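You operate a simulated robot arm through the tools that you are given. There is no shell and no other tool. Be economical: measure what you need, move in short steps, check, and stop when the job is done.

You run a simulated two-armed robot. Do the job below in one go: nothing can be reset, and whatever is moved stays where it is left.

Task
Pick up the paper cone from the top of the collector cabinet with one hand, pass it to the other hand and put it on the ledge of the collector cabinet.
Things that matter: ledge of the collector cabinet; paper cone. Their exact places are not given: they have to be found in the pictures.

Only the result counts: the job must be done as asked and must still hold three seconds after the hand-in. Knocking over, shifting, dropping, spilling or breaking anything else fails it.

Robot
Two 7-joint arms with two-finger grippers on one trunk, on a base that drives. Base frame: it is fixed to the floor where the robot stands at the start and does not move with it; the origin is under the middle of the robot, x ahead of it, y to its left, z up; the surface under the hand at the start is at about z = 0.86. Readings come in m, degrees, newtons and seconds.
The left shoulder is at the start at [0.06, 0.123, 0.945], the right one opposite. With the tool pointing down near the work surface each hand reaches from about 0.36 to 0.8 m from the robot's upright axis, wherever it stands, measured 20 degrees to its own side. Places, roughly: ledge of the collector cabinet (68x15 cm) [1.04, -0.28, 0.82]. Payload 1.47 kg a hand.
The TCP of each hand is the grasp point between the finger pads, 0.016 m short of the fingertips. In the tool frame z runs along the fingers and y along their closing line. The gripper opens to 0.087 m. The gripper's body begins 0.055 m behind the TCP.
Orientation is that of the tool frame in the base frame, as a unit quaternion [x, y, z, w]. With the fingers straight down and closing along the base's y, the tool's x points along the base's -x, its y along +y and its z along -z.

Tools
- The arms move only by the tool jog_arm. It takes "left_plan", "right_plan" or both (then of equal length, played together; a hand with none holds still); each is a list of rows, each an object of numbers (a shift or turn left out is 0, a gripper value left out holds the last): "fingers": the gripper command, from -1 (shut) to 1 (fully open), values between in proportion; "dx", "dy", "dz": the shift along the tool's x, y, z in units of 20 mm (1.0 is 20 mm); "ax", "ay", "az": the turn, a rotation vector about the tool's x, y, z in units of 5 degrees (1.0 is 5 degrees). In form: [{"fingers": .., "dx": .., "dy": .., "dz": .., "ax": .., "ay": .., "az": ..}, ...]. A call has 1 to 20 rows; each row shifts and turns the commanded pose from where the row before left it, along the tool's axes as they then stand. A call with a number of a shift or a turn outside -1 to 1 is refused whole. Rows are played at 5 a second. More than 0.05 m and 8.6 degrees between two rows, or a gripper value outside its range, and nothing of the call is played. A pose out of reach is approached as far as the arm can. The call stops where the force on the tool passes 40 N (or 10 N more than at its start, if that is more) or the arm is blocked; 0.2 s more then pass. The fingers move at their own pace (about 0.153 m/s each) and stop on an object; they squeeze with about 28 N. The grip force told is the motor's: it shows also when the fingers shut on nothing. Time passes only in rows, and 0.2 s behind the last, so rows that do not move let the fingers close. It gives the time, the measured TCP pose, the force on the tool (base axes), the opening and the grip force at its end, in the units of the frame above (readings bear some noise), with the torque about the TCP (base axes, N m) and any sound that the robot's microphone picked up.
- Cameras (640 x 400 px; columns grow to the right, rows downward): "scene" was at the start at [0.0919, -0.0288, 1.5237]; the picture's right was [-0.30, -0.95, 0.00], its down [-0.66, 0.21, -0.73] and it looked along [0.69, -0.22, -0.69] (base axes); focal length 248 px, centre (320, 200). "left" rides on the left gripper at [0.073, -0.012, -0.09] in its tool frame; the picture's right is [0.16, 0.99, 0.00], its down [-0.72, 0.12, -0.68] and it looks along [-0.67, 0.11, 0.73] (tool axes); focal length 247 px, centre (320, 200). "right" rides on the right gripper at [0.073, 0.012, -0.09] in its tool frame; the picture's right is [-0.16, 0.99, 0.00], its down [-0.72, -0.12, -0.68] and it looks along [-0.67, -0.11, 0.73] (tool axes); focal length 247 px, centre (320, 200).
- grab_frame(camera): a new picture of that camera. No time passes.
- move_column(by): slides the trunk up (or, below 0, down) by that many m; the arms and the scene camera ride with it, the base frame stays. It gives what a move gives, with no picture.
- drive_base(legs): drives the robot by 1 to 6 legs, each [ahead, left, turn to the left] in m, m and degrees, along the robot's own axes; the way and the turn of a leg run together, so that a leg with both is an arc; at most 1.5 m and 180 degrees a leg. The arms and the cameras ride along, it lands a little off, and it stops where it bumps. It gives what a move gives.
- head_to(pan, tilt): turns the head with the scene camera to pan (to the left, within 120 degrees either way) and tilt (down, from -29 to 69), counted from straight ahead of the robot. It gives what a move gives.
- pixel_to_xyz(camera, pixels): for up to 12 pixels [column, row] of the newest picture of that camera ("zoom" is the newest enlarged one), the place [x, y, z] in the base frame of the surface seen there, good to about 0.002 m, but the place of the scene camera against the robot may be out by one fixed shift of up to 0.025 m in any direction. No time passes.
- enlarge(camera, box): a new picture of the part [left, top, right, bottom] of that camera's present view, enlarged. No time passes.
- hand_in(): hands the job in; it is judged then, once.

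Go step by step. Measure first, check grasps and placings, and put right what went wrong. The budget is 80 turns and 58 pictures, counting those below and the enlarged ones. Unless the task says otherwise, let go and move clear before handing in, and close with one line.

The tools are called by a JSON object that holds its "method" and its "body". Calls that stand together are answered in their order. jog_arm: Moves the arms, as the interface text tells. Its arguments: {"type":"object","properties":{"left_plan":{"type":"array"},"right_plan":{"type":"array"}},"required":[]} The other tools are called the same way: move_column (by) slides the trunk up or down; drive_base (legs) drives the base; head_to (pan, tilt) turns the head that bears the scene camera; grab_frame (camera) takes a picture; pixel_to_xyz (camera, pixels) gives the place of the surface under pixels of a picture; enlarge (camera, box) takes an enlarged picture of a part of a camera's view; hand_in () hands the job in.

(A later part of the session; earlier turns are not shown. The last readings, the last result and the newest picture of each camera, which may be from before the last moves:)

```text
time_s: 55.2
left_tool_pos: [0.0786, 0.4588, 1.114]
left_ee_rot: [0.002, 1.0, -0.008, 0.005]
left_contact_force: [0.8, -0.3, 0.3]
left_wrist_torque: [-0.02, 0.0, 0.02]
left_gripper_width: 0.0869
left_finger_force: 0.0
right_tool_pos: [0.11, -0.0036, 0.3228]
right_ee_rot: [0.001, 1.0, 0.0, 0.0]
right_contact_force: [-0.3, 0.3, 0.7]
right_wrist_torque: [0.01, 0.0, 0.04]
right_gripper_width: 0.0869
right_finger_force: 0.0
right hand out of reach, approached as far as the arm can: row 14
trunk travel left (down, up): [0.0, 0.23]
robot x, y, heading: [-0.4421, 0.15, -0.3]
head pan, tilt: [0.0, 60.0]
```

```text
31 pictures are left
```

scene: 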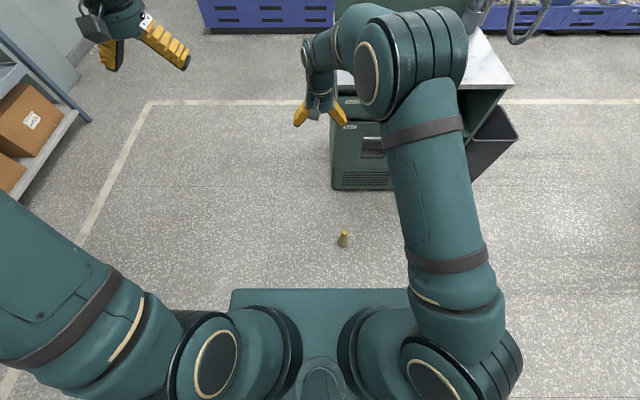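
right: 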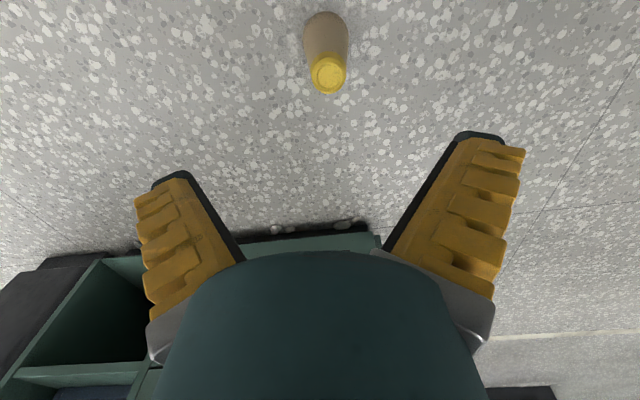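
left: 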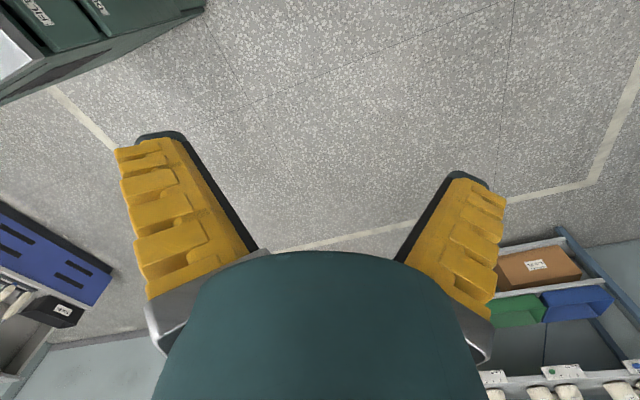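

The downward reach ends at z≈0.32 this far out, so I need to bring the robot closer and tilt the tool along the arm. I'll measure the cone through the wrist camera and check where the base's front edge is.

{"method": "pixel_to_xyz", "body": {"camera": "right", "pixels": [[328, 75], [321, 73], [336, 73], [328, 88], [326, 35], [312, 35], [340, 35]]}}

{"method": "head_to", "body": {"pan": 0, "tilt": 69}}

{"method": "grab_frame", "body": {"camera": "scene"}}

```text
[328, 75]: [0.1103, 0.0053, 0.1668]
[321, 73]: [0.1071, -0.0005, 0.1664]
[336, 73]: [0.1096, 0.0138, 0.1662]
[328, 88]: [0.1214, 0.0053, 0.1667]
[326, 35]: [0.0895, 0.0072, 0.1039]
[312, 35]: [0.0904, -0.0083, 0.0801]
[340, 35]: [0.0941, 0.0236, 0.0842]
```

```text
time_s: 55.9
left_tool_pos: [0.0776, 0.4576, 1.1136]
left_ee_rot: [0.003, 1.0, -0.009, 0.005]
left_contact_force: [-0.3, 0.4, 0.0]
left_wrist_torque: [0.02, 0.02, -0.02]
left_gripper_width: 0.0869
left_finger_force: 0.1
right_tool_pos: [0.1114, -0.0027, 0.3224]
right_ee_rot: [0.0, 1.0, 0.0, -0.001]
right_contact_force: [-0.3, -0.3, -0.3]
right_wrist_torque: [0.0, -0.01, 0.03]
right_gripper_width: 0.0868
right_finger_force: 0.1
trunk travel left (down, up): [0.0, 0.23]
robot x, y, heading: [-0.442, 0.1486, -0.2]
head pan, tilt: [0.0, 68.8]
```

```text
30 pictures are left
```

scene: 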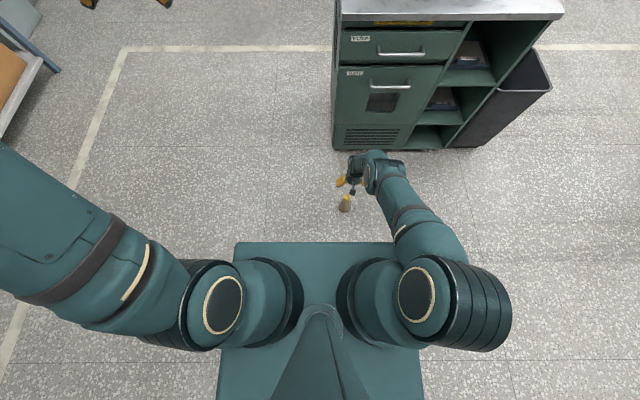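

The cone's top centre is (0.111, 0.006, 0.167). I'll check whether the floor is free right in front of the trunk, then creep closer.

{"method": "pixel_to_xyz", "body": {"camera": "scene", "pixels": [[300, 239], [345, 235], [380, 239], [240, 238], [224, 300], [425, 370], [215, 350]]}}

{"method": "drive_base", "body": {"legs": [[0.06, 0, 0]]}}

{"method": "jog_arm", "body": {"right_plan": [{"ay": -1}, {"ay": -1}, {"ay": -1}, {"ay": -1}, {"ay": -1}, {"ay": -1}, {"ay": -1}, {}]}}

```text
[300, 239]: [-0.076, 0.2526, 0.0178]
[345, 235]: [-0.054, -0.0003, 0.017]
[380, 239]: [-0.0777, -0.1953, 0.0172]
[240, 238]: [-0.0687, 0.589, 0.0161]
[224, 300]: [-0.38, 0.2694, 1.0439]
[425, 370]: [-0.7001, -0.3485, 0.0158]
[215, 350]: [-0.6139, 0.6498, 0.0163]
```

```text
time_s: 56.9
left_tool_pos: [0.1371, 0.4583, 1.1124]
left_ee_rot: [0.001, 1.0, -0.007, 0.003]
left_contact_force: [0.0, -0.5, -0.1]
left_wrist_torque: [-0.01, 0.03, -0.01]
left_gripper_width: 0.0868
left_finger_force: 0.0
right_tool_pos: [0.1701, -0.0037, 0.3235]
right_ee_rot: [0.002, 1.0, 0.0, 0.0]
right_contact_force: [-0.1, -0.5, 0.3]
right_wrist_torque: [0.03, 0.02, -0.02]
right_gripper_width: 0.087
right_finger_force: 0.0
trunk travel left (down, up): [0.0, 0.23]
robot x, y, heading: [-0.3819, 0.1467, -0.2]
head pan, tilt: [0.0, 68.8]
```

```text
time_s: 58.7
left_tool_pos: [0.137, 0.4577, 1.1154]
left_ee_rot: [0.001, 1.0, -0.008, 0.004]
left_contact_force: [-0.6, -0.1, -0.2]
left_wrist_torque: [-0.01, -0.04, 0.01]
left_gripper_width: 0.0869
left_finger_force: 0.1
right_tool_pos: [0.1697, -0.003, 0.3238]
right_ee_rot: [0.001, 0.954, 0.0, 0.3]
right_contact_force: [0.4, -0.6, 0.2]
right_wrist_torque: [-0.01, -0.01, 0.03]
right_gripper_width: 0.0868
right_finger_force: 0.0
trunk travel left (down, up): [0.0, 0.23]
robot x, y, heading: [-0.3824, 0.1493, -0.7]
head pan, tilt: [0.0, 68.8]
```

The floor is clear to well behind the cone and the 35° tilt worked. I'll move the right hand to the pre-grasp point 0.10 m back along the tool axis.

{"method": "jog_arm", "body": {"right_plan": [{"dx": 0.96, "dz": 0.106, "dy": 0.056}, {"dx": 0.96, "dz": 0.106, "dy": 0.056}, {"dx": 0.96, "dz": 0.106, "dy": 0.056}, {"dx": 0.96, "dz": 0.106, "dy": 0.056}, {"dx": 0.96, "dz": 0.106, "dy": 0.056}, {"dx": 0.96, "dz": 0.106, "dy": 0.056}, {"dx": 0.96, "dz": 0.106, "dy": 0.056}, {"dx": 0.96, "dz": 0.106, "dy": 0.056}, {}]}}

{"method": "grab_frame", "body": {"camera": "right"}}

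```text
time_s: 60.7
left_tool_pos: [0.1366, 0.457, 1.115]
left_ee_rot: [0.002, 1.0, -0.008, 0.005]
left_contact_force: [-0.3, 0.2, -0.5]
left_wrist_torque: [-0.01, -0.05, 0.02]
left_gripper_width: 0.0869
left_finger_force: 0.1
right_tool_pos: [0.1224, -0.0044, 0.2842]
right_ee_rot: [0.001, 0.954, 0.0, 0.3]
right_contact_force: [0.4, 0.0, 0.0]
right_wrist_torque: [0.03, 0.0, 0.01]
right_gripper_width: 0.0874
right_finger_force: 0.0
right hand out of reach, approached as far as the arm can: row 3, 4, 5, 6, 7, 8
trunk travel left (down, up): [0.0, 0.23]
robot x, y, heading: [-0.3901, 0.1492, -0.1]
head pan, tilt: [0.0, 68.8]
```

```text
29 pictures are left
```

right: 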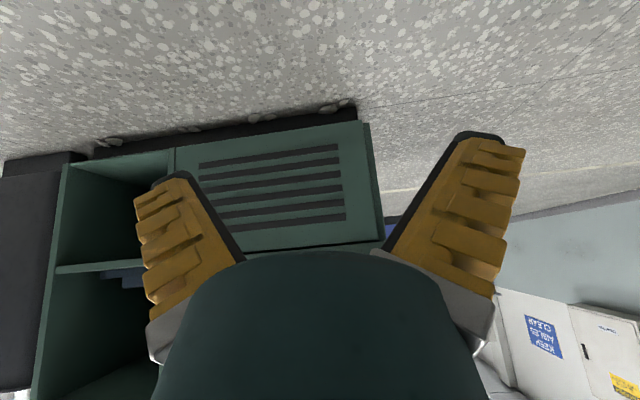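

The right hand stopped at (0.122, -0.004, 0.284), again as if at a reach limit. I need to see how the arm is folded to know what is limiting it.

{"method": "head_to", "body": {"pan": -25, "tilt": 62}}

{"method": "grab_frame", "body": {"camera": "scene"}}

```text
time_s: 61.6
left_tool_pos: [0.137, 0.4574, 1.1144]
left_ee_rot: [0.001, 1.0, -0.009, 0.005]
left_contact_force: [-0.9, 0.2, 0.3]
left_wrist_torque: [0.0, 0.0, -0.01]
left_gripper_width: 0.087
left_finger_force: 0.0
right_tool_pos: [0.1228, -0.0045, 0.2852]
right_ee_rot: [0.001, 0.954, 0.0, 0.301]
right_contact_force: [0.1, 0.3, -0.9]
right_wrist_torque: [-0.01, 0.0, -0.03]
right_gripper_width: 0.0871
right_finger_force: 0.0
trunk travel left (down, up): [0.0, 0.23]
robot x, y, heading: [-0.382, 0.1477, -0.2]
head pan, tilt: [-25.0, 62.0]
```

```text
28 pictures are left
```

scene: 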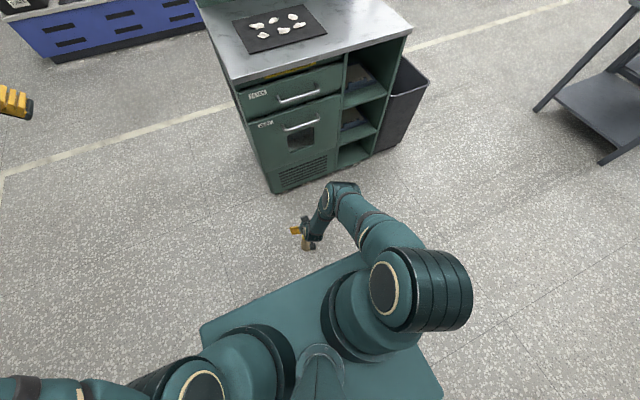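

{"method": "pixel_to_xyz", "body": {"camera": "scene", "pixels": [[360, 310], [383, 290], [430, 290], [400, 235], [375, 225], [355, 205], [342, 188], [325, 200], [318, 225], [296, 230], [306, 245]]}}

```text
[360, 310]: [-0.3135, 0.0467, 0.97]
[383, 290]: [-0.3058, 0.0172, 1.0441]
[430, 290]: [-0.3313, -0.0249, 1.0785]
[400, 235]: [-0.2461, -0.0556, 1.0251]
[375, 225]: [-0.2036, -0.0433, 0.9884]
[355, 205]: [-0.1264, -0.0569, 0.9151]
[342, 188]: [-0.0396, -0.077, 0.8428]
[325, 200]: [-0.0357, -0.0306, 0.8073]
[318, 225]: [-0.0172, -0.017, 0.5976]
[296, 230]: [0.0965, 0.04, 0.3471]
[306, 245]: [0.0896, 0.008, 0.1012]
```

The upper arm runs nearly horizontally to an elbow at z≈0.8, with the forearm hanging from it. Closer to the robot the hand should get lower, but I need to know the base's footprint first. I'll turn the left wrist so its camera looks back at the base.

{"method": "jog_arm", "body": {"left_plan": [{"az": 1}, {"az": 1}, {"az": 1}, {"az": 1}, {"az": 1}, {"az": 1}, {"az": 1}, {"az": 1}, {"az": 1}, {"az": 1}, {"az": 1}, {"az": 1}, {"az": 1}, {"az": 1}, {"az": 1}, {"az": 1}, {"az": 1}, {"az": 1}, {"az": 1}, {"az": 1}]}}

{"method": "grab_frame", "body": {"camera": "left"}}

```text
time_s: 65.8
left_tool_pos: [0.1365, 0.458, 1.1137]
left_ee_rot: [0.767, 0.641, -0.002, 0.009]
left_contact_force: [-0.4, 0.2, 0.7]
left_wrist_torque: [-0.02, 0.02, -0.01]
left_gripper_width: 0.087
left_finger_force: 0.1
right_tool_pos: [0.1224, -0.0044, 0.2842]
right_ee_rot: [0.001, 0.954, -0.001, 0.301]
right_contact_force: [0.6, -0.9, -0.3]
right_wrist_torque: [-0.02, 0.0, 0.0]
right_gripper_width: 0.087
right_finger_force: 0.1
trunk travel left (down, up): [0.0, 0.23]
robot x, y, heading: [-0.3851, 0.1489, 0.1]
head pan, tilt: [-25.0, 62.0]
```

```text
27 pictures are left
```

left: 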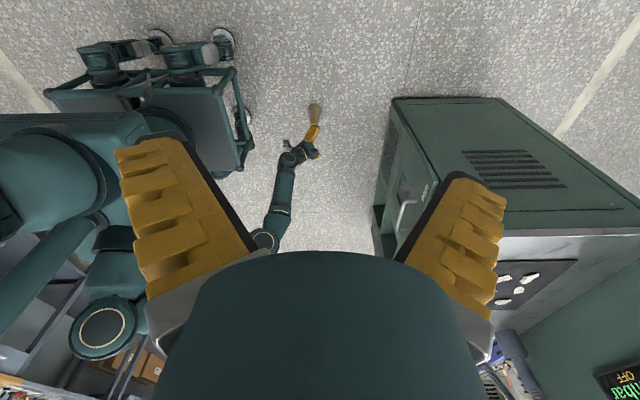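

The left camera shows the wheeled base frame at (60–245, 30–165), with the cone at (314,115) still well in front of it. I'll measure the gap.

{"method": "pixel_to_xyz", "body": {"camera": "left", "pixels": [[246, 115], [240, 165], [222, 40], [232, 70], [245, 140], [200, 100], [315, 112], [316, 122], [285, 185], [268, 235], [160, 40], [55, 95]]}}

{"method": "enlarge", "body": {"camera": "left", "box": [30, 10, 350, 250]}}

```text
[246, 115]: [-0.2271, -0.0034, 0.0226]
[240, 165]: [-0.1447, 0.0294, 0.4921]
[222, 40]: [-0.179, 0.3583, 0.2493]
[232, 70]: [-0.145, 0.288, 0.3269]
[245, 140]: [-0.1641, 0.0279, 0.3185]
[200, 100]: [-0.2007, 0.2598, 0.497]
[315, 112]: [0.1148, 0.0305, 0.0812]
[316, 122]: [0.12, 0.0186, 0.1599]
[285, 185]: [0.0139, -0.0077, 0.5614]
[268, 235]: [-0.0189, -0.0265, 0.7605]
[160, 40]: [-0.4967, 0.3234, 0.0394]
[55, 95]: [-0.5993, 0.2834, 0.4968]
```

```text
1.67 times, centred on (190, 130) of left
```

zoom: 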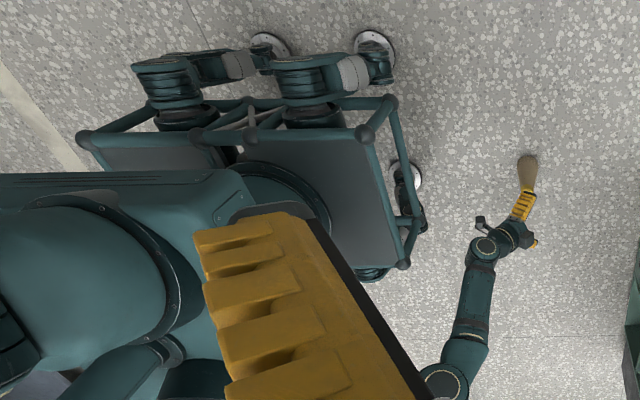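

The base's front frame ends about 0.245 m ahead of its axis, so there is room to come closer. I'll turn the right tool back to straight down, draw it towards the robot well above the cone, and probe how low it gets over free floor.

{"method": "jog_arm", "body": {"right_plan": [{"ay": 1}, {"ay": 1}, {"ay": 1}, {"ay": 1}, {"ay": 1}, {"ay": 1}, {"ay": 1}, {"dz": -0.5}, {"dx": 1}, {"dx": 1}, {"dx": 1}, {"dx": 1}, {"dx": 1}, {"dx": 1}, {"dx": 1}, {}]}}

{"method": "jog_arm", "body": {"right_plan": [{"dz": 1}, {"dz": 1}, {"dz": 1}, {"dz": 1}, {"dz": 1}, {"dz": 1}, {"dz": 0.5}, {}]}}

```text
time_s: 69.2
left_tool_pos: [0.1361, 0.4586, 1.1135]
left_ee_rot: [0.767, 0.642, -0.002, 0.01]
left_contact_force: [0.2, 0.2, 0.0]
left_wrist_torque: [0.01, 0.01, 0.01]
left_gripper_width: 0.0871
left_finger_force: 0.0
right_tool_pos: [-0.0018, 0.0011, 0.3038]
right_ee_rot: [0.002, 1.0, 0.001, 0.011]
right_contact_force: [4.4, 0.3, -0.4]
right_wrist_torque: [-0.01, 0.32, -0.08]
right_gripper_width: 0.087
right_finger_force: 0.1
right hand out of reach, approached as far as the arm can: row 6, 7
trunk travel left (down, up): [0.0, 0.23]
robot x, y, heading: [-0.3837, 0.1489, -0.3]
head pan, tilt: [-25.0, 62.0]
stopped in row 16 (right hand): the force on the tool passed its limit at 42 N (the readings are from after the stop); the commanded pose is now the measured one
```

```text
time_s: 71.0
left_tool_pos: [0.1374, 0.4572, 1.1135]
left_ee_rot: [0.767, 0.642, -0.002, 0.008]
left_contact_force: [-0.3, -0.3, 0.0]
left_wrist_torque: [0.0, 0.0, 0.0]
left_gripper_width: 0.0871
left_finger_force: 0.1
right_tool_pos: [0.0059, 0.0034, 0.2585]
right_ee_rot: [0.0, 1.0, 0.003, 0.027]
right_contact_force: [0.4, -1.0, -0.5]
right_wrist_torque: [0.0, 0.01, -0.02]
right_gripper_width: 0.087
right_finger_force: 0.0
right hand out of reach, approached as far as the arm can: row 2, 3, 4, 5, 6, 7
trunk travel left (down, up): [0.0, 0.23]
robot x, y, heading: [-0.3857, 0.1492, -0.3]
head pan, tilt: [-25.0, 62.0]
```

The hand got down to z≈0.26 here and reports out of reach below that, with a light touch on the way that has gone. I'll look again through the left camera at how the arm is posed.

{"method": "enlarge", "body": {"camera": "left", "box": [130, 40, 370, 260]}}

{"method": "enlarge", "body": {"camera": "scene", "box": [240, 150, 500, 330]}}

```text
1.82 times, centred on (250, 150) of left
```

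zoom: 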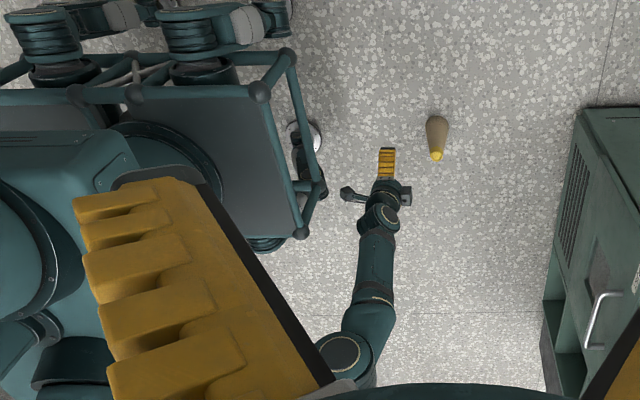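

```text
2.22 times, centred on (370, 240) of scene
```

zoom: 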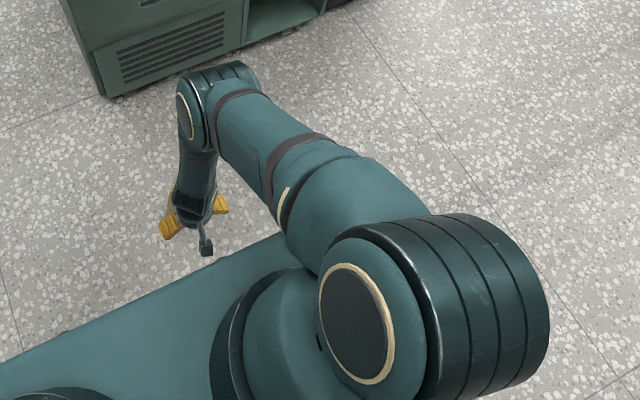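

{"method": "pixel_to_xyz", "body": {"camera": "zoom", "pixels": [[355, 320], [470, 300], [330, 200], [270, 135], [235, 75], [187, 115], [195, 150], [190, 200], [205, 245], [225, 202]]}}

{"method": "pixel_to_xyz", "body": {"camera": "left", "pixels": [[258, 234], [268, 205], [272, 180], [275, 158], [278, 148], [276, 128]]}}

```text
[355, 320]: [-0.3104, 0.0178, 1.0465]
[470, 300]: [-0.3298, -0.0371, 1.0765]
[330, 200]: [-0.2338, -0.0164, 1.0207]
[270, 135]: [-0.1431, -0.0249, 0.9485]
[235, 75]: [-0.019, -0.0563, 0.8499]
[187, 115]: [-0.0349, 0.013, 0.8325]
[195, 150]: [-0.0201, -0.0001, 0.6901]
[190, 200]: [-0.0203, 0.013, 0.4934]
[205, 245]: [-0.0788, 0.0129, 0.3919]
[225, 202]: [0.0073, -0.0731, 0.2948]
```

```text
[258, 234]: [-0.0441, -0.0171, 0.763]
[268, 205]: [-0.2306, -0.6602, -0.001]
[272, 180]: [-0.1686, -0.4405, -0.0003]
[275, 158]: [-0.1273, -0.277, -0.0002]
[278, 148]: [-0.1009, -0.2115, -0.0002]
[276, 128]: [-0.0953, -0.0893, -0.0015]
```

Both postures end with the same upper-arm slope, so a shoulder joint is limiting the reach rather than the arm's length. I'll probe over the floor to the robot's right, where the shoulder may allow more: up, sideways, then down.

{"method": "jog_arm", "body": {"right_plan": [{"dz": -1, "dx": -0.7}, {"dz": -1, "dx": -0.7}, {"dz": -1}, {"dz": -1}, {"dy": -1}, {"dy": -1}, {"dy": -1}, {"dy": -1}, {"dy": -1}, {"dy": -1}, {"dy": -1}, {"dy": -1}, {"dy": -1}, {"dy": -1}, {"dy": -1}, {"dy": -1}, {"dy": -1}, {"dy": -1}, {}]}}

{"method": "jog_arm", "body": {"right_plan": [{"dz": 1}, {"dz": 1}, {"dz": 1}, {"dz": 1}, {"dz": 1}, {"dz": 1}, {"dz": 1}, {"dz": 1}, {"dz": 1}, {}]}}

```text
time_s: 75.0
left_tool_pos: [0.1373, 0.4584, 1.114]
left_ee_rot: [0.767, 0.642, -0.003, 0.008]
left_contact_force: [0.3, 0.0, 0.2]
left_wrist_torque: [-0.04, 0.0, -0.01]
left_gripper_width: 0.0871
left_finger_force: 0.0
right_tool_pos: [0.0304, -0.2796, 0.3314]
right_ee_rot: [0.0, 1.0, 0.001, 0.009]
right_contact_force: [0.1, -0.9, 0.5]
right_wrist_torque: [0.0, -0.02, 0.01]
right_gripper_width: 0.087
right_finger_force: 0.1
trunk travel left (down, up): [0.0, 0.23]
robot x, y, heading: [-0.3866, 0.1498, -0.0]
head pan, tilt: [-25.0, 62.0]
```

```text
time_s: 77.2
left_tool_pos: [0.1373, 0.4576, 1.1132]
left_ee_rot: [0.767, 0.641, -0.002, 0.009]
left_contact_force: [-0.2, 0.0, -0.7]
left_wrist_torque: [0.01, 0.0, 0.01]
left_gripper_width: 0.0871
left_finger_force: 0.1
right_tool_pos: [0.0296, -0.2777, 0.2553]
right_ee_rot: [0.0, 1.0, 0.0, 0.009]
right_contact_force: [-0.1, 0.6, -0.7]
right_wrist_torque: [0.02, -0.03, 0.01]
right_gripper_width: 0.087
right_finger_force: 0.0
right hand out of reach, approached as far as the arm can: row 4, 5, 6, 7, 8, 9
trunk travel left (down, up): [0.0, 0.23]
robot x, y, heading: [-0.3857, 0.1505, -0.2]
head pan, tilt: [-25.0, 62.0]
```

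The right side is better: it reaches the same depth farther out. I'll go closer alongside the base and probe again.

{"method": "jog_arm", "body": {"right_plan": [{"dz": -1}, {"dx": 1, "dz": -0.5}, {"dx": 1, "dz": -0.5}, {"dx": 1}, {"dx": 1}, {"dx": 1}, {"dx": 1}, {"dx": 1}, {"dx": 1}, {"dx": 1}, {"dx": 1}, {"dx": 1}, {"dx": 1}, {}]}}

{"method": "jog_arm", "body": {"right_plan": [{"dz": 1}, {"dz": 1}, {"dz": 1}, {"dz": 1}, {"dz": 1}, {"dz": 1}, {"dz": 1}, {"dz": 1}, {}]}}

```text
time_s: 80.2
left_tool_pos: [0.1372, 0.458, 1.1148]
left_ee_rot: [0.767, 0.641, -0.002, 0.009]
left_contact_force: [0.4, -0.3, 0.4]
left_wrist_torque: [-0.05, -0.03, -0.01]
left_gripper_width: 0.0873
left_finger_force: 0.0
right_tool_pos: [-0.2113, -0.2792, 0.2915]
right_ee_rot: [0.001, 1.0, 0.001, 0.009]
right_contact_force: [-0.2, 0.2, 0.0]
right_wrist_torque: [0.03, 0.0, 0.03]
right_gripper_width: 0.0867
right_finger_force: 0.1
trunk travel left (down, up): [0.0, 0.23]
robot x, y, heading: [-0.3867, 0.1494, 0.1]
head pan, tilt: [-25.0, 62.0]
```

```text
time_s: 82.2
left_tool_pos: [0.1366, 0.4582, 1.1132]
left_ee_rot: [0.767, 0.641, -0.002, 0.008]
left_contact_force: [-0.7, -0.1, 0.2]
left_wrist_torque: [-0.03, 0.01, -0.03]
left_gripper_width: 0.087
left_finger_force: 0.0
right_tool_pos: [-0.2095, -0.2801, 0.1819]
right_ee_rot: [0.001, 1.0, 0.001, 0.009]
right_contact_force: [0.2, 0.4, -0.8]
right_wrist_torque: [-0.02, 0.02, 0.05]
right_gripper_width: 0.0866
right_finger_force: 0.0
right hand out of reach, approached as far as the arm can: row 6, 7, 8
trunk travel left (down, up): [0.0, 0.23]
robot x, y, heading: [-0.3869, 0.1473, -0.2]
head pan, tilt: [-25.0, 62.0]
```

z=0.18 now, so the trend is good. A little closer to the shoulder should do it.

{"method": "jog_arm", "body": {"right_plan": [{"dz": -1}, {"dx": 1, "dz": -0.5}, {"dx": 1}, {"dx": 1}, {"dx": 1}, {"dx": 0.5}, {"dy": 1}, {"dy": 1}, {"dz": 1}, {"dz": 1}, {"dz": 1}, {"dz": 1}, {"dz": 0.5}, {}]}}

```text
time_s: 85.2
left_tool_pos: [0.1382, 0.4581, 1.1134]
left_ee_rot: [0.767, 0.642, -0.002, 0.009]
left_contact_force: [0.9, 1.0, -0.4]
left_wrist_torque: [0.0, 0.04, 0.02]
left_gripper_width: 0.087
left_finger_force: 0.0
right_tool_pos: [-0.2993, -0.239, 0.1826]
right_ee_rot: [0.001, 1.0, 0.001, 0.01]
right_contact_force: [-0.2, -0.9, -0.8]
right_wrist_torque: [0.0, -0.05, 0.0]
right_gripper_width: 0.087
right_finger_force: 0.0
right hand out of reach, approached as far as the arm can: row 10, 11, 12, 13
trunk travel left (down, up): [0.0, 0.23]
robot x, y, heading: [-0.3841, 0.1492, -0.2]
head pan, tilt: [-25.0, 62.0]
```

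Here the arm's length becomes the limit because the tool is vertical while the arm leans outward. Tilting the tool 20° outward, in line with the arm, should gain a few centimetres, so I'll probe that.

{"method": "jog_arm", "body": {"right_plan": [{"ax": 1}, {"ax": 1}, {"ax": 1}, {"ax": 1}, {}, {"dy": 0.34, "dz": 0.94}, {"dy": 0.34, "dz": 0.94}, {"dy": 0.34, "dz": 0.94}, {}]}}

```text
time_s: 87.2
left_tool_pos: [0.1369, 0.4587, 1.1136]
left_ee_rot: [0.767, 0.642, -0.002, 0.009]
left_contact_force: [-0.3, 0.3, -0.3]
left_wrist_torque: [-0.01, 0.0, -0.02]
left_gripper_width: 0.0869
left_finger_force: 0.0
right_tool_pos: [-0.2978, -0.2558, 0.1888]
right_ee_rot: [0.003, 0.989, -0.151, 0.01]
right_contact_force: [-0.2, 0.4, -0.4]
right_wrist_torque: [-0.01, -0.02, -0.01]
right_gripper_width: 0.0872
right_finger_force: 0.2
right hand out of reach, approached as far as the arm can: row 3, 4, 6, 7, 8
trunk travel left (down, up): [0.0, 0.23]
robot x, y, heading: [-0.3857, 0.1479, -0.1]
head pan, tilt: [-25.0, 62.0]
```

Tilting outward made it worse, so a wrist limit plays a part here. I'll look at the arm.

{"method": "head_to", "body": {"pan": -70, "tilt": 65}}

{"method": "grab_frame", "body": {"camera": "scene"}}

```text
time_s: 88.3
left_tool_pos: [0.1375, 0.4575, 1.1136]
left_ee_rot: [0.767, 0.642, -0.001, 0.009]
left_contact_force: [0.3, 0.7, 0.4]
left_wrist_torque: [0.01, 0.01, -0.02]
left_gripper_width: 0.087
left_finger_force: 0.1
right_tool_pos: [-0.2968, -0.2565, 0.1876]
right_ee_rot: [0.002, 0.989, -0.151, 0.01]
right_contact_force: [0.0, -0.9, -0.6]
right_wrist_torque: [0.0, 0.0, 0.02]
right_gripper_width: 0.0871
right_finger_force: 0.0
trunk travel left (down, up): [0.0, 0.23]
robot x, y, heading: [-0.3846, 0.1479, -0.2]
head pan, tilt: [-70.0, 65.0]
```

```text
23 pictures are left
```

scene: 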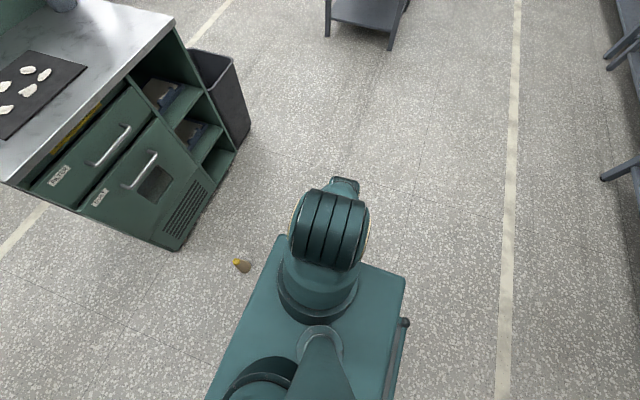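

{"method": "pixel_to_xyz", "body": {"camera": "scene", "pixels": [[345, 184], [352, 190], [340, 200], [330, 240], [242, 266], [365, 235], [404, 322]]}}

{"method": "enlarge", "body": {"camera": "right", "box": [0, 0, 640, 400]}}

```text
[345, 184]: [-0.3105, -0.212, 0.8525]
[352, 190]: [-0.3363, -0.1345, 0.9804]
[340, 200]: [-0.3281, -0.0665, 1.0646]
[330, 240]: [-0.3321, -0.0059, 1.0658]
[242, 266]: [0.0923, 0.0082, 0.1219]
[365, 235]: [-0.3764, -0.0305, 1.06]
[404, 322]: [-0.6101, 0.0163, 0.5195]
```

```text
1.00 times, centred on (320, 200) of right (not enlarged: the box is as wide or as high as the picture)
```

zoom: 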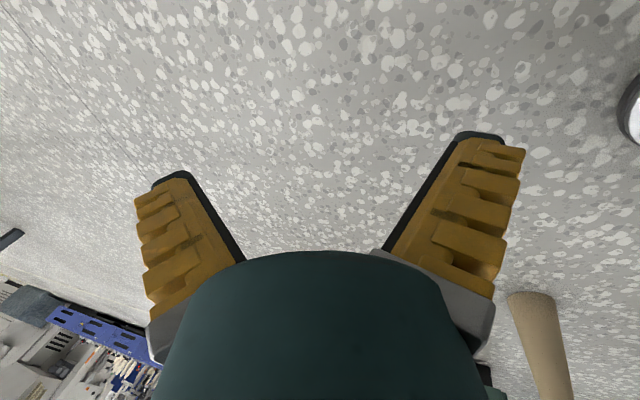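

The elbow's height, about 0.79, looks like the binding limit, and the forearm hangs almost straight below it. I'll try tilting the tool the other way, slightly inward, and probe down again.

{"method": "jog_arm", "body": {"right_plan": [{"ax": -1}, {"ax": -1}, {"ax": -1}, {"ax": -1}, {"ax": -1}, {"ax": -1}, {"ax": -0.5}, {}, {"dy": -0.26, "dz": 0.966}, {"dy": -0.26, "dz": 0.966}, {"dy": -0.26, "dz": 0.966}, {}]}}

```text
time_s: 90.9
left_tool_pos: [0.1381, 0.4565, 1.1143]
left_ee_rot: [0.767, 0.641, -0.002, 0.008]
left_contact_force: [0.5, 1.2, -0.3]
left_wrist_torque: [-0.02, -0.01, 0.0]
left_gripper_width: 0.0869
left_finger_force: 0.0
right_tool_pos: [-0.2887, -0.2555, 0.1854]
right_ee_rot: [0.001, 0.994, 0.11, 0.01]
right_contact_force: [-0.1, 0.4, 0.1]
right_wrist_torque: [-0.01, 0.0, 0.02]
right_gripper_width: 0.0868
right_finger_force: 0.0
right hand out of reach, approached as far as the arm can: row 9, 10, 11
trunk travel left (down, up): [0.0, 0.23]
robot x, y, heading: [-0.3827, 0.1512, -0.1]
head pan, tilt: [-70.0, 65.0]
```

Still about 0.185. The best spot should be straight out to the side but slightly farther out, with the arm straight and the tool vertical, so I'll probe there.

{"method": "jog_arm", "body": {"right_plan": [{"ax": 1}, {"ax": 1}, {"ax": 0.55}, {"dz": -1}, {"dx": 0.6, "dy": -0.9}, {"dx": 0.6, "dy": -0.9}, {"dx": 0.6, "dy": -0.9}, {"dz": 1}, {"dz": 1}, {"dz": 1}, {"dz": 1}, {}]}}

```text
time_s: 93.5
left_tool_pos: [0.137, 0.4585, 1.1135]
left_ee_rot: [0.767, 0.641, -0.002, 0.008]
left_contact_force: [-0.8, 0.5, 0.0]
left_wrist_torque: [0.02, 0.01, -0.04]
left_gripper_width: 0.0869
left_finger_force: 0.0
right_tool_pos: [-0.3242, -0.3006, 0.1792]
right_ee_rot: [0.001, 1.0, -0.002, 0.009]
right_contact_force: [-1.1, -0.3, 0.0]
right_wrist_torque: [-0.02, 0.02, -0.03]
right_gripper_width: 0.0871
right_finger_force: 0.1
right hand out of reach, approached as far as the arm can: row 9, 10, 11
trunk travel left (down, up): [0.0, 0.23]
robot x, y, heading: [-0.3853, 0.1453, -0.3]
head pan, tilt: [-70.0, 65.0]
```

About 0.18 again, where I need about 0.16. A wrist offset might help if I tilt fore or aft, so I'll probe a 20° aft tilt.

{"method": "jog_arm", "body": {"right_plan": [{"ay": 1}, {"ay": 1}, {"ay": 1}, {"ay": 1}, {}, {"dx": -0.34, "dz": 0.94}, {"dx": -0.34, "dz": 0.94}, {"dx": -0.34, "dz": 0.94}, {}]}}

{"method": "jog_arm", "body": {"right_plan": [{"ay": -1}, {"ay": -1}, {"ay": -1}, {"ay": -1}, {"ay": -1}, {"ay": -1}, {"ay": -1}, {"ay": -1}, {}, {"dx": 0.34, "dz": 0.94}, {"dx": 0.34, "dz": 0.94}, {"dx": 0.34, "dz": 0.94}, {}]}}

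```text
time_s: 95.5
left_tool_pos: [0.1352, 0.4582, 1.1135]
left_ee_rot: [0.767, 0.642, -0.002, 0.009]
left_contact_force: [0.3, 0.2, -0.4]
left_wrist_torque: [0.0, 0.0, 0.01]
left_gripper_width: 0.0869
left_finger_force: 0.0
right_tool_pos: [-0.3304, -0.3056, 0.1914]
right_ee_rot: [0.001, 0.986, -0.002, -0.164]
right_contact_force: [0.0, 0.3, -0.5]
right_wrist_torque: [0.04, 0.01, 0.03]
right_gripper_width: 0.0868
right_finger_force: 0.1
right hand out of reach, approached as far as the arm can: row 3, 4, 6, 7, 8
trunk travel left (down, up): [0.0, 0.23]
robot x, y, heading: [-0.3833, 0.1511, -0.5]
head pan, tilt: [-70.0, 65.0]
```

```text
time_s: 98.3
left_tool_pos: [0.1374, 0.4587, 1.1142]
left_ee_rot: [0.767, 0.642, -0.002, 0.008]
left_contact_force: [0.6, -0.3, 0.2]
left_wrist_torque: [0.0, -0.01, 0.0]
left_gripper_width: 0.087
left_finger_force: 0.0
right_tool_pos: [-0.3342, -0.2962, 0.1904]
right_ee_rot: [-0.001, 0.996, 0.019, 0.092]
right_contact_force: [-0.5, -0.3, -0.4]
right_wrist_torque: [0.0, 0.0, -0.01]
right_gripper_width: 0.0867
right_finger_force: 0.1
right hand out of reach, approached as far as the arm can: row 7, 8, 10, 11, 12
trunk travel left (down, up): [0.0, 0.23]
robot x, y, heading: [-0.3874, 0.147, -0.3]
head pan, tilt: [-70.0, 65.0]
```

Tilting either way costs height, so straight down is best and the limit is the elbow's lowest point. I'll probe one spot farther back, where the shoulder may let the elbow drop more.

{"method": "jog_arm", "body": {"right_plan": [{"ay": 1, "dz": -0.5}, {"ay": 1, "dz": -0.5}, {"ay": 0.1, "ax": 0.4}, {"dx": 1}, {"dx": 1}, {"dx": 1}, {"dx": 1}, {"dx": 1}, {"dx": 1}, {"dz": 1}, {"dz": 1}, {"dz": 1}, {"dz": 1}, {}]}}

```text
time_s: 101.3
left_tool_pos: [0.1377, 0.4585, 1.1139]
left_ee_rot: [0.767, 0.642, -0.002, 0.009]
left_contact_force: [-0.2, 0.0, 0.0]
left_wrist_torque: [0.0, -0.04, -0.02]
left_gripper_width: 0.0869
left_finger_force: 0.1
right_tool_pos: [-0.4558, -0.2969, 0.1907]
right_ee_rot: [-0.002, 1.0, 0.002, 0.001]
right_contact_force: [-0.3, 0.9, -0.1]
right_wrist_torque: [0.02, -0.02, 0.0]
right_gripper_width: 0.0871
right_finger_force: 0.0
right hand out of reach, approached as far as the arm can: row 11, 12, 13
trunk travel left (down, up): [0.0, 0.23]
robot x, y, heading: [-0.3808, 0.1476, -0.1]
head pan, tilt: [-70.0, 65.0]
```

The reachable floor minimum is about z=0.178, near (0.09, -0.47) in the robot's frame. That puts the fingertips at 0.162, just below the cone's top at 0.167, which gives a small tip pinch. To use it I must park with the cone beside the robot, so I'll raise the right hand, bring the left hand in and look to the left before driving.

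{"method": "jog_arm", "body": {"right_plan": [{"dz": -1}, {"dz": -1}, {"dz": -1}, {"dz": -1}, {"dz": -1}, {"dz": -1}, {"dz": -1}, {"dz": -1}, {"dx": -1}, {"dx": -1}, {"dx": -1}, {"dx": -1}, {"dx": -1}, {"dx": -1}, {"dx": -1}, {"dx": -1}, {"dy": -1}, {}, {}, {}], "left_plan": [{"az": -1}, {"az": -1}, {"az": -1}, {"az": -1}, {"az": -1}, {"az": -1}, {"az": -1}, {"az": -1}, {"az": -1}, {"az": -1}, {"az": -1}, {"az": -1}, {"az": -1}, {"az": -1}, {"az": -1}, {"az": -1}, {"az": -1}, {"az": -1}, {"az": -1}, {"az": -1}]}}

{"method": "head_to", "body": {"pan": 40, "tilt": 45}}

{"method": "grab_frame", "body": {"camera": "scene"}}

```text
time_s: 105.5
left_tool_pos: [0.1379, 0.4586, 1.1133]
left_ee_rot: [0.001, 1.0, -0.008, 0.005]
left_contact_force: [0.0, 0.0, 0.4]
left_wrist_torque: [0.01, -0.02, 0.01]
left_gripper_width: 0.087
left_finger_force: 0.0
right_tool_pos: [-0.2961, -0.3176, 0.3519]
right_ee_rot: [-0.002, 1.0, 0.002, 0.001]
right_contact_force: [0.0, 0.2, -1.3]
right_wrist_torque: [0.03, 0.0, -0.02]
right_gripper_width: 0.087
right_finger_force: 0.1
trunk travel left (down, up): [0.0, 0.23]
robot x, y, heading: [-0.3868, 0.1437, -0.4]
head pan, tilt: [-70.0, 65.0]
```

```text
time_s: 107.4
left_tool_pos: [0.1384, 0.4589, 1.1135]
left_ee_rot: [0.001, 1.0, -0.008, 0.004]
left_contact_force: [-0.2, 0.8, 0.2]
left_wrist_torque: [-0.02, 0.02, -0.01]
left_gripper_width: 0.087
left_finger_force: 0.0
right_tool_pos: [-0.2971, -0.3181, 0.3511]
right_ee_rot: [-0.001, 1.0, 0.001, 0.001]
right_contact_force: [-0.2, 0.3, 0.5]
right_wrist_torque: [0.0, -0.03, -0.04]
right_gripper_width: 0.0873
right_finger_force: 0.1
trunk travel left (down, up): [0.0, 0.23]
robot x, y, heading: [-0.3871, 0.1475, -0.4]
head pan, tilt: [40.0, 45.0]
```

```text
21 pictures are left
```

scene: 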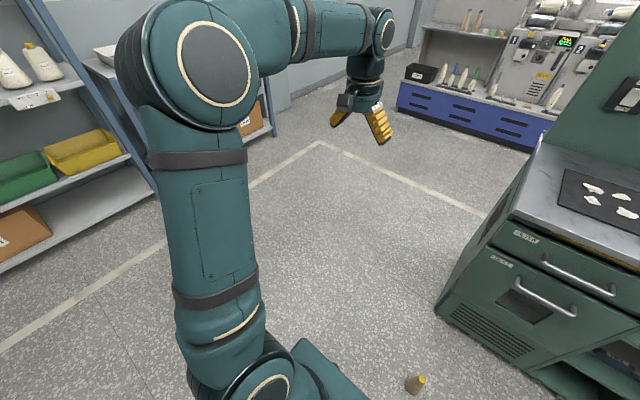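

The shelf on the left and the machine line at the back are the things to avoid. I'll measure them, along with the cabinet corner.

{"method": "pixel_to_xyz", "body": {"camera": "scene", "pixels": [[150, 188], [274, 130], [60, 150], [398, 108], [470, 135], [530, 145], [435, 312], [320, 143], [540, 150], [418, 382], [250, 110], [520, 160]]}}

```text
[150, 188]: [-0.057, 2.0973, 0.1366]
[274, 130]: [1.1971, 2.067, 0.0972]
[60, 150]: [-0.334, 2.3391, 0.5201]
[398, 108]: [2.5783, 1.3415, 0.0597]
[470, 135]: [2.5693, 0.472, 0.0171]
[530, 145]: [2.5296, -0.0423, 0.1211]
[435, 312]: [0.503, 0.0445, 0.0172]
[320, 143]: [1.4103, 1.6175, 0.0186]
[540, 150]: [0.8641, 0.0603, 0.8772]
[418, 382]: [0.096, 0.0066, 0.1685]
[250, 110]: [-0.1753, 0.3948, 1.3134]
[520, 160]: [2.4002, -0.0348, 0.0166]
```

There's over 1.5 m free on the left and behind the cabinet. I'll drive left, then forward, so the right hand ends up above the cone.

{"method": "drive_base", "body": {"legs": [[0, 0.33, 0], [0.405, 0, 0]]}}

{"method": "grab_frame", "body": {"camera": "right"}}

```text
time_s: 113.0
left_tool_pos: [0.5475, 0.7802, 1.1141]
left_ee_rot: [0.007, 1.0, -0.008, 0.005]
left_contact_force: [0.3, 0.2, -0.8]
left_wrist_torque: [0.02, 0.02, -0.01]
left_gripper_width: 0.0869
left_finger_force: 0.1
right_tool_pos: [0.1056, 0.0087, 0.3498]
right_ee_rot: [0.004, 1.0, 0.002, 0.0]
right_contact_force: [-0.2, -0.2, 1.0]
right_wrist_torque: [0.0, -0.02, 0.0]
right_gripper_width: 0.0867
right_finger_force: 0.0
trunk travel left (down, up): [0.0, 0.23]
robot x, y, heading: [0.0219, 0.4753, -0.9]
head pan, tilt: [40.0, 45.0]
```

```text
20 pictures are left
```

right: 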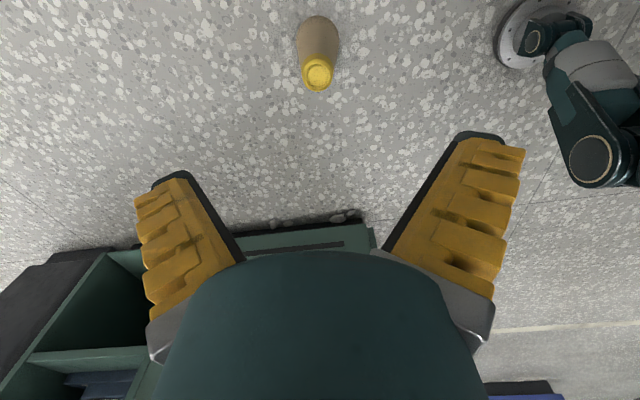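

The cone top sits at (318,73) between the fingers. I'll measure its centre accurately.

{"method": "pixel_to_xyz", "body": {"camera": "right", "pixels": [[318, 74], [318, 88], [310, 74], [326, 74], [318, 63], [520, 60], [590, 160]]}}

{"method": "enlarge", "body": {"camera": "right", "box": [270, 5, 370, 105]}}

```text
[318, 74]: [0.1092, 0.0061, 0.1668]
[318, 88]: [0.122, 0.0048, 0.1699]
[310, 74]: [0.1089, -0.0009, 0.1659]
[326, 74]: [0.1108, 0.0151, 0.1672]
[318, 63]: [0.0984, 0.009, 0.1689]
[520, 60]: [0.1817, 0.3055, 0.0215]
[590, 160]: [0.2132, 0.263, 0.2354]
```

```text
4.00 times, centred on (320, 55) of right
```

zoom: 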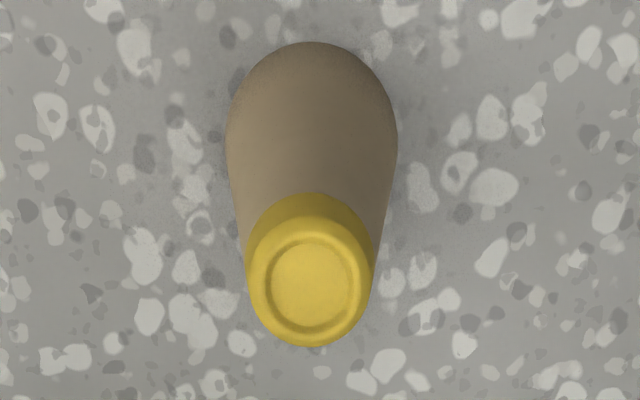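

The rim is at z≈0.170 and the centre at (0.110, 0.006), so the tips can overlap it by about 8 mm. I'll centre the hand and go down as far as the arm allows.

{"method": "jog_arm", "body": {"right_plan": [{"dx": -0.22, "dy": -0.13, "dz": 1}, {"dz": 1}, {"dz": 1}, {"dz": 1}, {"dz": 1}, {"dz": 1}, {"dz": 1}, {"dz": 1}, {"dz": 0.5}, {"dz": 0.3}, {}]}}

{"method": "grab_frame", "body": {"camera": "right"}}

```text
time_s: 115.4
left_tool_pos: [0.5465, 0.7797, 1.1121]
left_ee_rot: [0.007, 1.0, -0.008, 0.005]
left_contact_force: [0.3, -0.2, 0.0]
left_wrist_torque: [-0.05, -0.03, -0.02]
left_gripper_width: 0.087
left_finger_force: 0.0
right_tool_pos: [0.1106, 0.0077, 0.1836]
right_ee_rot: [0.005, 1.0, 0.002, 0.0]
right_contact_force: [0.7, -0.2, -0.5]
right_wrist_torque: [-0.01, -0.02, 0.0]
right_gripper_width: 0.0871
right_finger_force: 0.1
right hand out of reach, approached as far as the arm can: row 10
trunk travel left (down, up): [0.0, 0.23]
robot x, y, heading: [0.02, 0.4763, -0.9]
head pan, tilt: [40.0, 45.0]
```

```text
18 pictures are left
```

right: 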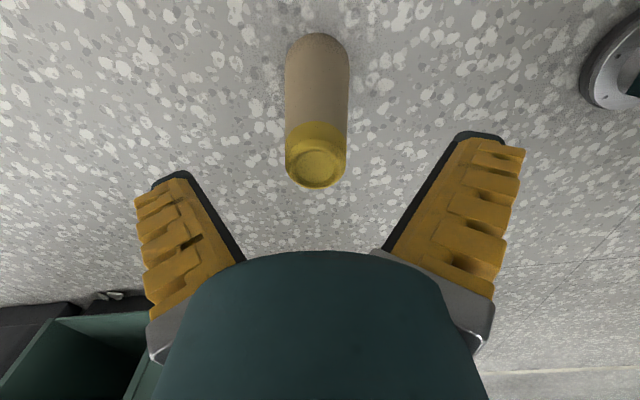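

At this offset the hand stopped at z=0.1836, and around 2–3 cm nearer it should get a bit lower. I'll raise it, shift the base slightly right, and come back in from the outside so the elbow settles differently.

{"method": "jog_arm", "body": {"right_plan": [{"dz": -1}, {"dz": -1}, {"dz": -1}, {"dz": -1}, {"dz": -1}, {"dz": -1}, {"dy": -1, "dz": -0.3}, {"dy": -1, "dz": -0.3}, {"dy": -1}, {"dy": -1}, {"dy": -1}, {"dy": -1}, {"dy": -1}, {"dy": -1}, {"dy": -1}, {}]}}

{"method": "drive_base", "body": {"legs": [[0.01, -0.03, 0.9]]}}

```text
time_s: 118.8
left_tool_pos: [0.5472, 0.779, 1.1135]
left_ee_rot: [0.007, 1.0, -0.008, 0.004]
left_contact_force: [0.5, 0.3, -0.8]
left_wrist_torque: [0.04, -0.01, -0.05]
left_gripper_width: 0.0873
left_finger_force: 0.0
right_tool_pos: [0.1068, -0.1736, 0.3143]
right_ee_rot: [0.003, 1.0, 0.002, 0.0]
right_contact_force: [-0.4, -1.1, 0.3]
right_wrist_torque: [0.0, -0.01, 0.01]
right_gripper_width: 0.087
right_finger_force: 0.1
trunk travel left (down, up): [0.0, 0.23]
robot x, y, heading: [0.0238, 0.4739, -0.8]
head pan, tilt: [40.0, 45.0]
```

```text
time_s: 119.7
left_tool_pos: [0.5521, 0.7569, 1.1136]
left_ee_rot: [-0.001, 1.0, -0.009, 0.004]
left_contact_force: [0.8, 0.0, 0.0]
left_wrist_torque: [-0.01, 0.03, -0.02]
left_gripper_width: 0.087
left_finger_force: 0.0
right_tool_pos: [0.126, -0.2027, 0.3137]
right_ee_rot: [-0.004, 1.0, 0.002, 0.001]
right_contact_force: [-0.9, -0.3, -0.7]
right_wrist_torque: [0.02, -0.01, -0.02]
right_gripper_width: 0.0872
right_finger_force: 0.1
trunk travel left (down, up): [0.0, 0.23]
robot x, y, heading: [0.0351, 0.4452, -0.1]
head pan, tilt: [40.0, 45.0]
```

The cone is now at (0.075, -0.44) in the robot's frame. I'll come in from the outside while descending, then go straight down to the limit.

{"method": "jog_arm", "body": {"right_plan": [{"dy": 0.945, "dx": 0.073, "dz": 0.49}, {"dy": 0.945, "dx": 0.073, "dz": 0.49}, {"dy": 0.945, "dx": 0.073, "dz": 0.49}, {"dy": 0.945, "dx": 0.073, "dz": 0.49}, {"dy": 0.945, "dx": 0.073, "dz": 0.49}, {"dy": 0.945, "dx": 0.073, "dz": 0.49}, {"dy": 0.945, "dx": 0.073, "dz": 0.49}, {"dy": 0.945, "dx": 0.073, "dz": 0.49}, {"dy": 0.945, "dx": 0.073, "dz": 0.49}, {"dy": 0.945, "dx": 0.073, "dz": 0.49}, {"dy": 0.945, "dx": 0.073, "dz": 0.49}, {}, {"dz": 0.5}, {"dz": 0.5}, {"dz": 0.5}, {}]}}

```text
time_s: 123.1
left_tool_pos: [0.5515, 0.7588, 1.1135]
left_ee_rot: [-0.002, 1.0, -0.008, 0.004]
left_contact_force: [1.1, 0.3, -0.9]
left_wrist_torque: [-0.02, 0.01, -0.02]
left_gripper_width: 0.087
left_finger_force: 0.1
right_tool_pos: [0.1063, 0.0068, 0.1778]
right_ee_rot: [-0.004, 1.0, 0.002, 0.001]
right_contact_force: [-0.2, -0.9, -0.1]
right_wrist_torque: [-0.04, -0.01, 0.02]
right_gripper_width: 0.0868
right_finger_force: 0.1
trunk travel left (down, up): [0.0, 0.23]
robot x, y, heading: [0.0311, 0.4447, -0.1]
head pan, tilt: [40.0, 45.0]
```

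It's at 0.178 and no limit was reported this time, so the outside approach helped. I'll keep going down.

{"method": "jog_arm", "body": {"right_plan": [{"dz": 0.5, "dx": -0.15}, {"dz": 0.4}, {"dz": 0.4}, {}]}}

```text
time_s: 124.1
left_tool_pos: [0.5532, 0.7574, 1.1147]
left_ee_rot: [-0.001, 1.0, -0.008, 0.004]
left_contact_force: [0.0, -0.2, -0.2]
left_wrist_torque: [0.0, 0.0, 0.0]
left_gripper_width: 0.087
left_finger_force: 0.1
right_tool_pos: [0.1103, 0.0081, 0.1772]
right_ee_rot: [-0.005, 1.0, 0.002, 0.002]
right_contact_force: [0.4, -0.3, -1.0]
right_wrist_torque: [-0.03, 0.03, -0.02]
right_gripper_width: 0.0869
right_finger_force: 0.0
right hand out of reach, approached as far as the arm can: row 1, 2, 3
trunk travel left (down, up): [0.0, 0.23]
robot x, y, heading: [0.0328, 0.4498, 0.1]
head pan, tilt: [40.0, 45.0]
```

This is the lowest it will go: tips at about 0.161 against the rim at 0.170. Before pinching, I'll put the left hand into its receiving pose, nearly horizontal and pointing forward-right, so the carry can be short.

{"method": "jog_arm", "body": {"left_plan": [{"ay": -1}, {"ay": -1}, {"ay": -1}, {"ay": -1}, {"ay": -1}, {"ay": -1}, {"ay": -1}, {"ay": -1}, {"ay": -1}, {"ay": -1}, {"ay": -1}, {"ay": -1}, {"ay": -1}, {"ay": -1}, {"ay": -0.5}]}}

{"method": "jog_arm", "body": {"left_plan": [{"ax": 0.954, "az": 0.3}, {"ax": 0.954, "az": 0.3}, {"ax": 0.954, "az": 0.3}, {"ax": 0.954, "az": 0.3}, {"ax": 0.954, "az": 0.3}, {"ax": 0.954, "az": 0.3}, {"ax": 0.954, "az": 0.3}, {"ax": 0.954, "az": 0.3}, {"ax": 0.954, "az": 0.3}, {"ax": 0.954, "az": 0.3}, {}]}}

```text
time_s: 127.3
left_tool_pos: [0.5525, 0.7578, 1.1143]
left_ee_rot: [-0.005, 0.804, -0.006, 0.595]
left_contact_force: [0.3, -0.4, 0.7]
left_wrist_torque: [-0.02, -0.01, -0.01]
left_gripper_width: 0.087
left_finger_force: 0.0
right_tool_pos: [0.1109, 0.0071, 0.1771]
right_ee_rot: [-0.005, 1.0, 0.002, 0.001]
right_contact_force: [0.0, -0.4, 0.0]
right_wrist_torque: [0.01, 0.02, 0.0]
right_gripper_width: 0.0868
right_finger_force: 0.1
trunk travel left (down, up): [0.0, 0.23]
robot x, y, heading: [0.029, 0.443, -0.2]
head pan, tilt: [40.0, 45.0]
```

```text
time_s: 129.7
left_tool_pos: [0.5509, 0.7574, 1.1124]
left_ee_rot: [0.336, 0.727, -0.254, 0.542]
left_contact_force: [0.4, 0.0, -0.2]
left_wrist_torque: [0.02, -0.02, -0.03]
left_gripper_width: 0.087
left_finger_force: 0.2
right_tool_pos: [0.1114, 0.0061, 0.1782]
right_ee_rot: [-0.005, 1.0, 0.002, 0.001]
right_contact_force: [-0.4, -0.7, 0.6]
right_wrist_torque: [-0.01, 0.0, -0.02]
right_gripper_width: 0.0874
right_finger_force: 0.0
trunk travel left (down, up): [0.0, 0.23]
robot x, y, heading: [0.0289, 0.4443, 0.0]
head pan, tilt: [40.0, 45.0]
```

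The left hand is ready and points along (0.62, -0.73, -0.28). Now I'll pinch the cone's tip and lift a few centimetres to test the hold.

{"method": "jog_arm", "body": {"right_plan": [{"fingers": -1}, {}, {}, {}, {"dz": -0.5}, {"dz": -0.5}, {"dz": -0.5}, {"dz": -0.5}]}}

{"method": "grab_frame", "body": {"camera": "right"}}

```text
time_s: 131.5
left_tool_pos: [0.5517, 0.7573, 1.1132]
left_ee_rot: [0.337, 0.727, -0.254, 0.542]
left_contact_force: [0.0, -0.6, -1.0]
left_wrist_torque: [0.0, 0.0, -0.02]
left_gripper_width: 0.0869
left_finger_force: 0.0
right_tool_pos: [0.1107, 0.007, 0.2176]
right_ee_rot: [-0.003, 1.0, 0.002, 0.002]
right_contact_force: [-0.1, 1.2, -0.1]
right_wrist_torque: [-0.03, -0.01, -0.01]
right_gripper_width: 0.0233
right_finger_force: 27.9
trunk travel left (down, up): [0.0, 0.23]
robot x, y, heading: [0.0268, 0.4467, -0.0]
head pan, tilt: [40.0, 45.0]
```

```text
17 pictures are left
```

right: 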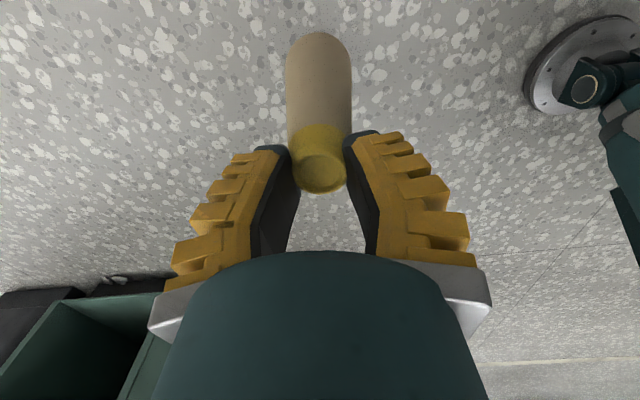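

The pinch holds: the cone came up with the hand, seen at (320,150). I'll move promptly, lifting the right hand forward past the base while the left hand goes to its waiting spot.

{"method": "jog_arm", "body": {"right_plan": [{"dx": -1, "dz": -1}, {"dx": -1, "dz": -1}, {"dx": -1, "dz": -1}, {"dx": -1, "dz": -1}, {"dx": -1, "dz": -1}, {"dx": -1, "dz": -1}, {"dx": -1, "dz": -1}, {"dx": -1, "dz": -1}, {"dx": -1, "dz": -1}, {"dx": -1, "dz": -1}, {"dx": -1, "dy": 0.6, "dz": -1}, {"dx": -1, "dy": 0.6, "dz": -1}, {"dx": -1, "dy": 0.6, "dz": -1}, {"dx": -1, "dy": 0.6, "dz": -1}, {"dx": -1, "dy": 0.6, "dz": -1}, {"dx": -1, "dy": 0.6, "dz": -1}, {"dx": -1, "dy": 0.6, "dz": -1}, {"dx": -1, "dy": 0.6, "dz": -1}, {"dx": -1, "dy": 0.6, "dz": -1}, {"dx": -1, "dy": 0.6, "dz": -1}], "left_plan": [{"dx": 0.753, "dy": -0.695, "dz": 0.755}, {"dx": 0.753, "dy": -0.695, "dz": 0.755}, {"dx": 0.753, "dy": -0.695, "dz": 0.755}, {"dx": 0.753, "dy": -0.695, "dz": 0.755}, {"dx": 0.753, "dy": -0.695, "dz": 0.755}, {"dx": 0.753, "dy": -0.695, "dz": 0.755}, {"dx": 0.753, "dy": -0.695, "dz": 0.755}, {"dx": 0.753, "dy": -0.695, "dz": 0.755}, {"dx": 0.753, "dy": -0.695, "dz": 0.755}, {"dx": 0.753, "dy": -0.695, "dz": 0.755}, {"dx": 0.753, "dy": -0.695, "dz": 0.755}, {"dx": 0.753, "dy": -0.695, "dz": 0.755}, {"dx": 0.753, "dy": -0.695, "dz": 0.755}, {"dx": 0.753, "dy": -0.695, "dz": 0.755}, {"dx": 0.753, "dy": -0.695, "dz": 0.755}, {"dx": 0.753, "dy": -0.695, "dz": 0.755}, {"dx": 0.753, "dy": -0.695, "dz": 0.755}, {"dx": 0.753, "dy": -0.695, "dz": 0.755}, {"dx": 0.753, "dy": -0.695, "dz": 0.755}, {"dx": 0.753, "dy": -0.695, "dz": 0.755}]}}

```text
time_s: 135.8
left_tool_pos: [0.464, 0.4182, 0.7465]
left_ee_rot: [0.342, 0.724, -0.257, 0.542]
left_contact_force: [0.6, 1.1, 0.5]
left_wrist_torque: [0.0, 0.0, -0.05]
left_gripper_width: 0.0872
left_finger_force: 0.0
right_tool_pos: [0.3757, 0.0943, 0.5878]
right_ee_rot: [0.079, 0.991, 0.023, -0.102]
right_contact_force: [0.1, 0.1, -0.1]
right_wrist_torque: [-0.02, 0.02, -0.02]
right_gripper_width: 0.0202
right_finger_force: 28.0
trunk travel left (down, up): [0.0, 0.23]
robot x, y, heading: [0.029, 0.4456, -0.7]
head pan, tilt: [40.0, 45.0]
stopped in row 20 (right hand): the arm was blocked; the commanded pose is now the measured one
```

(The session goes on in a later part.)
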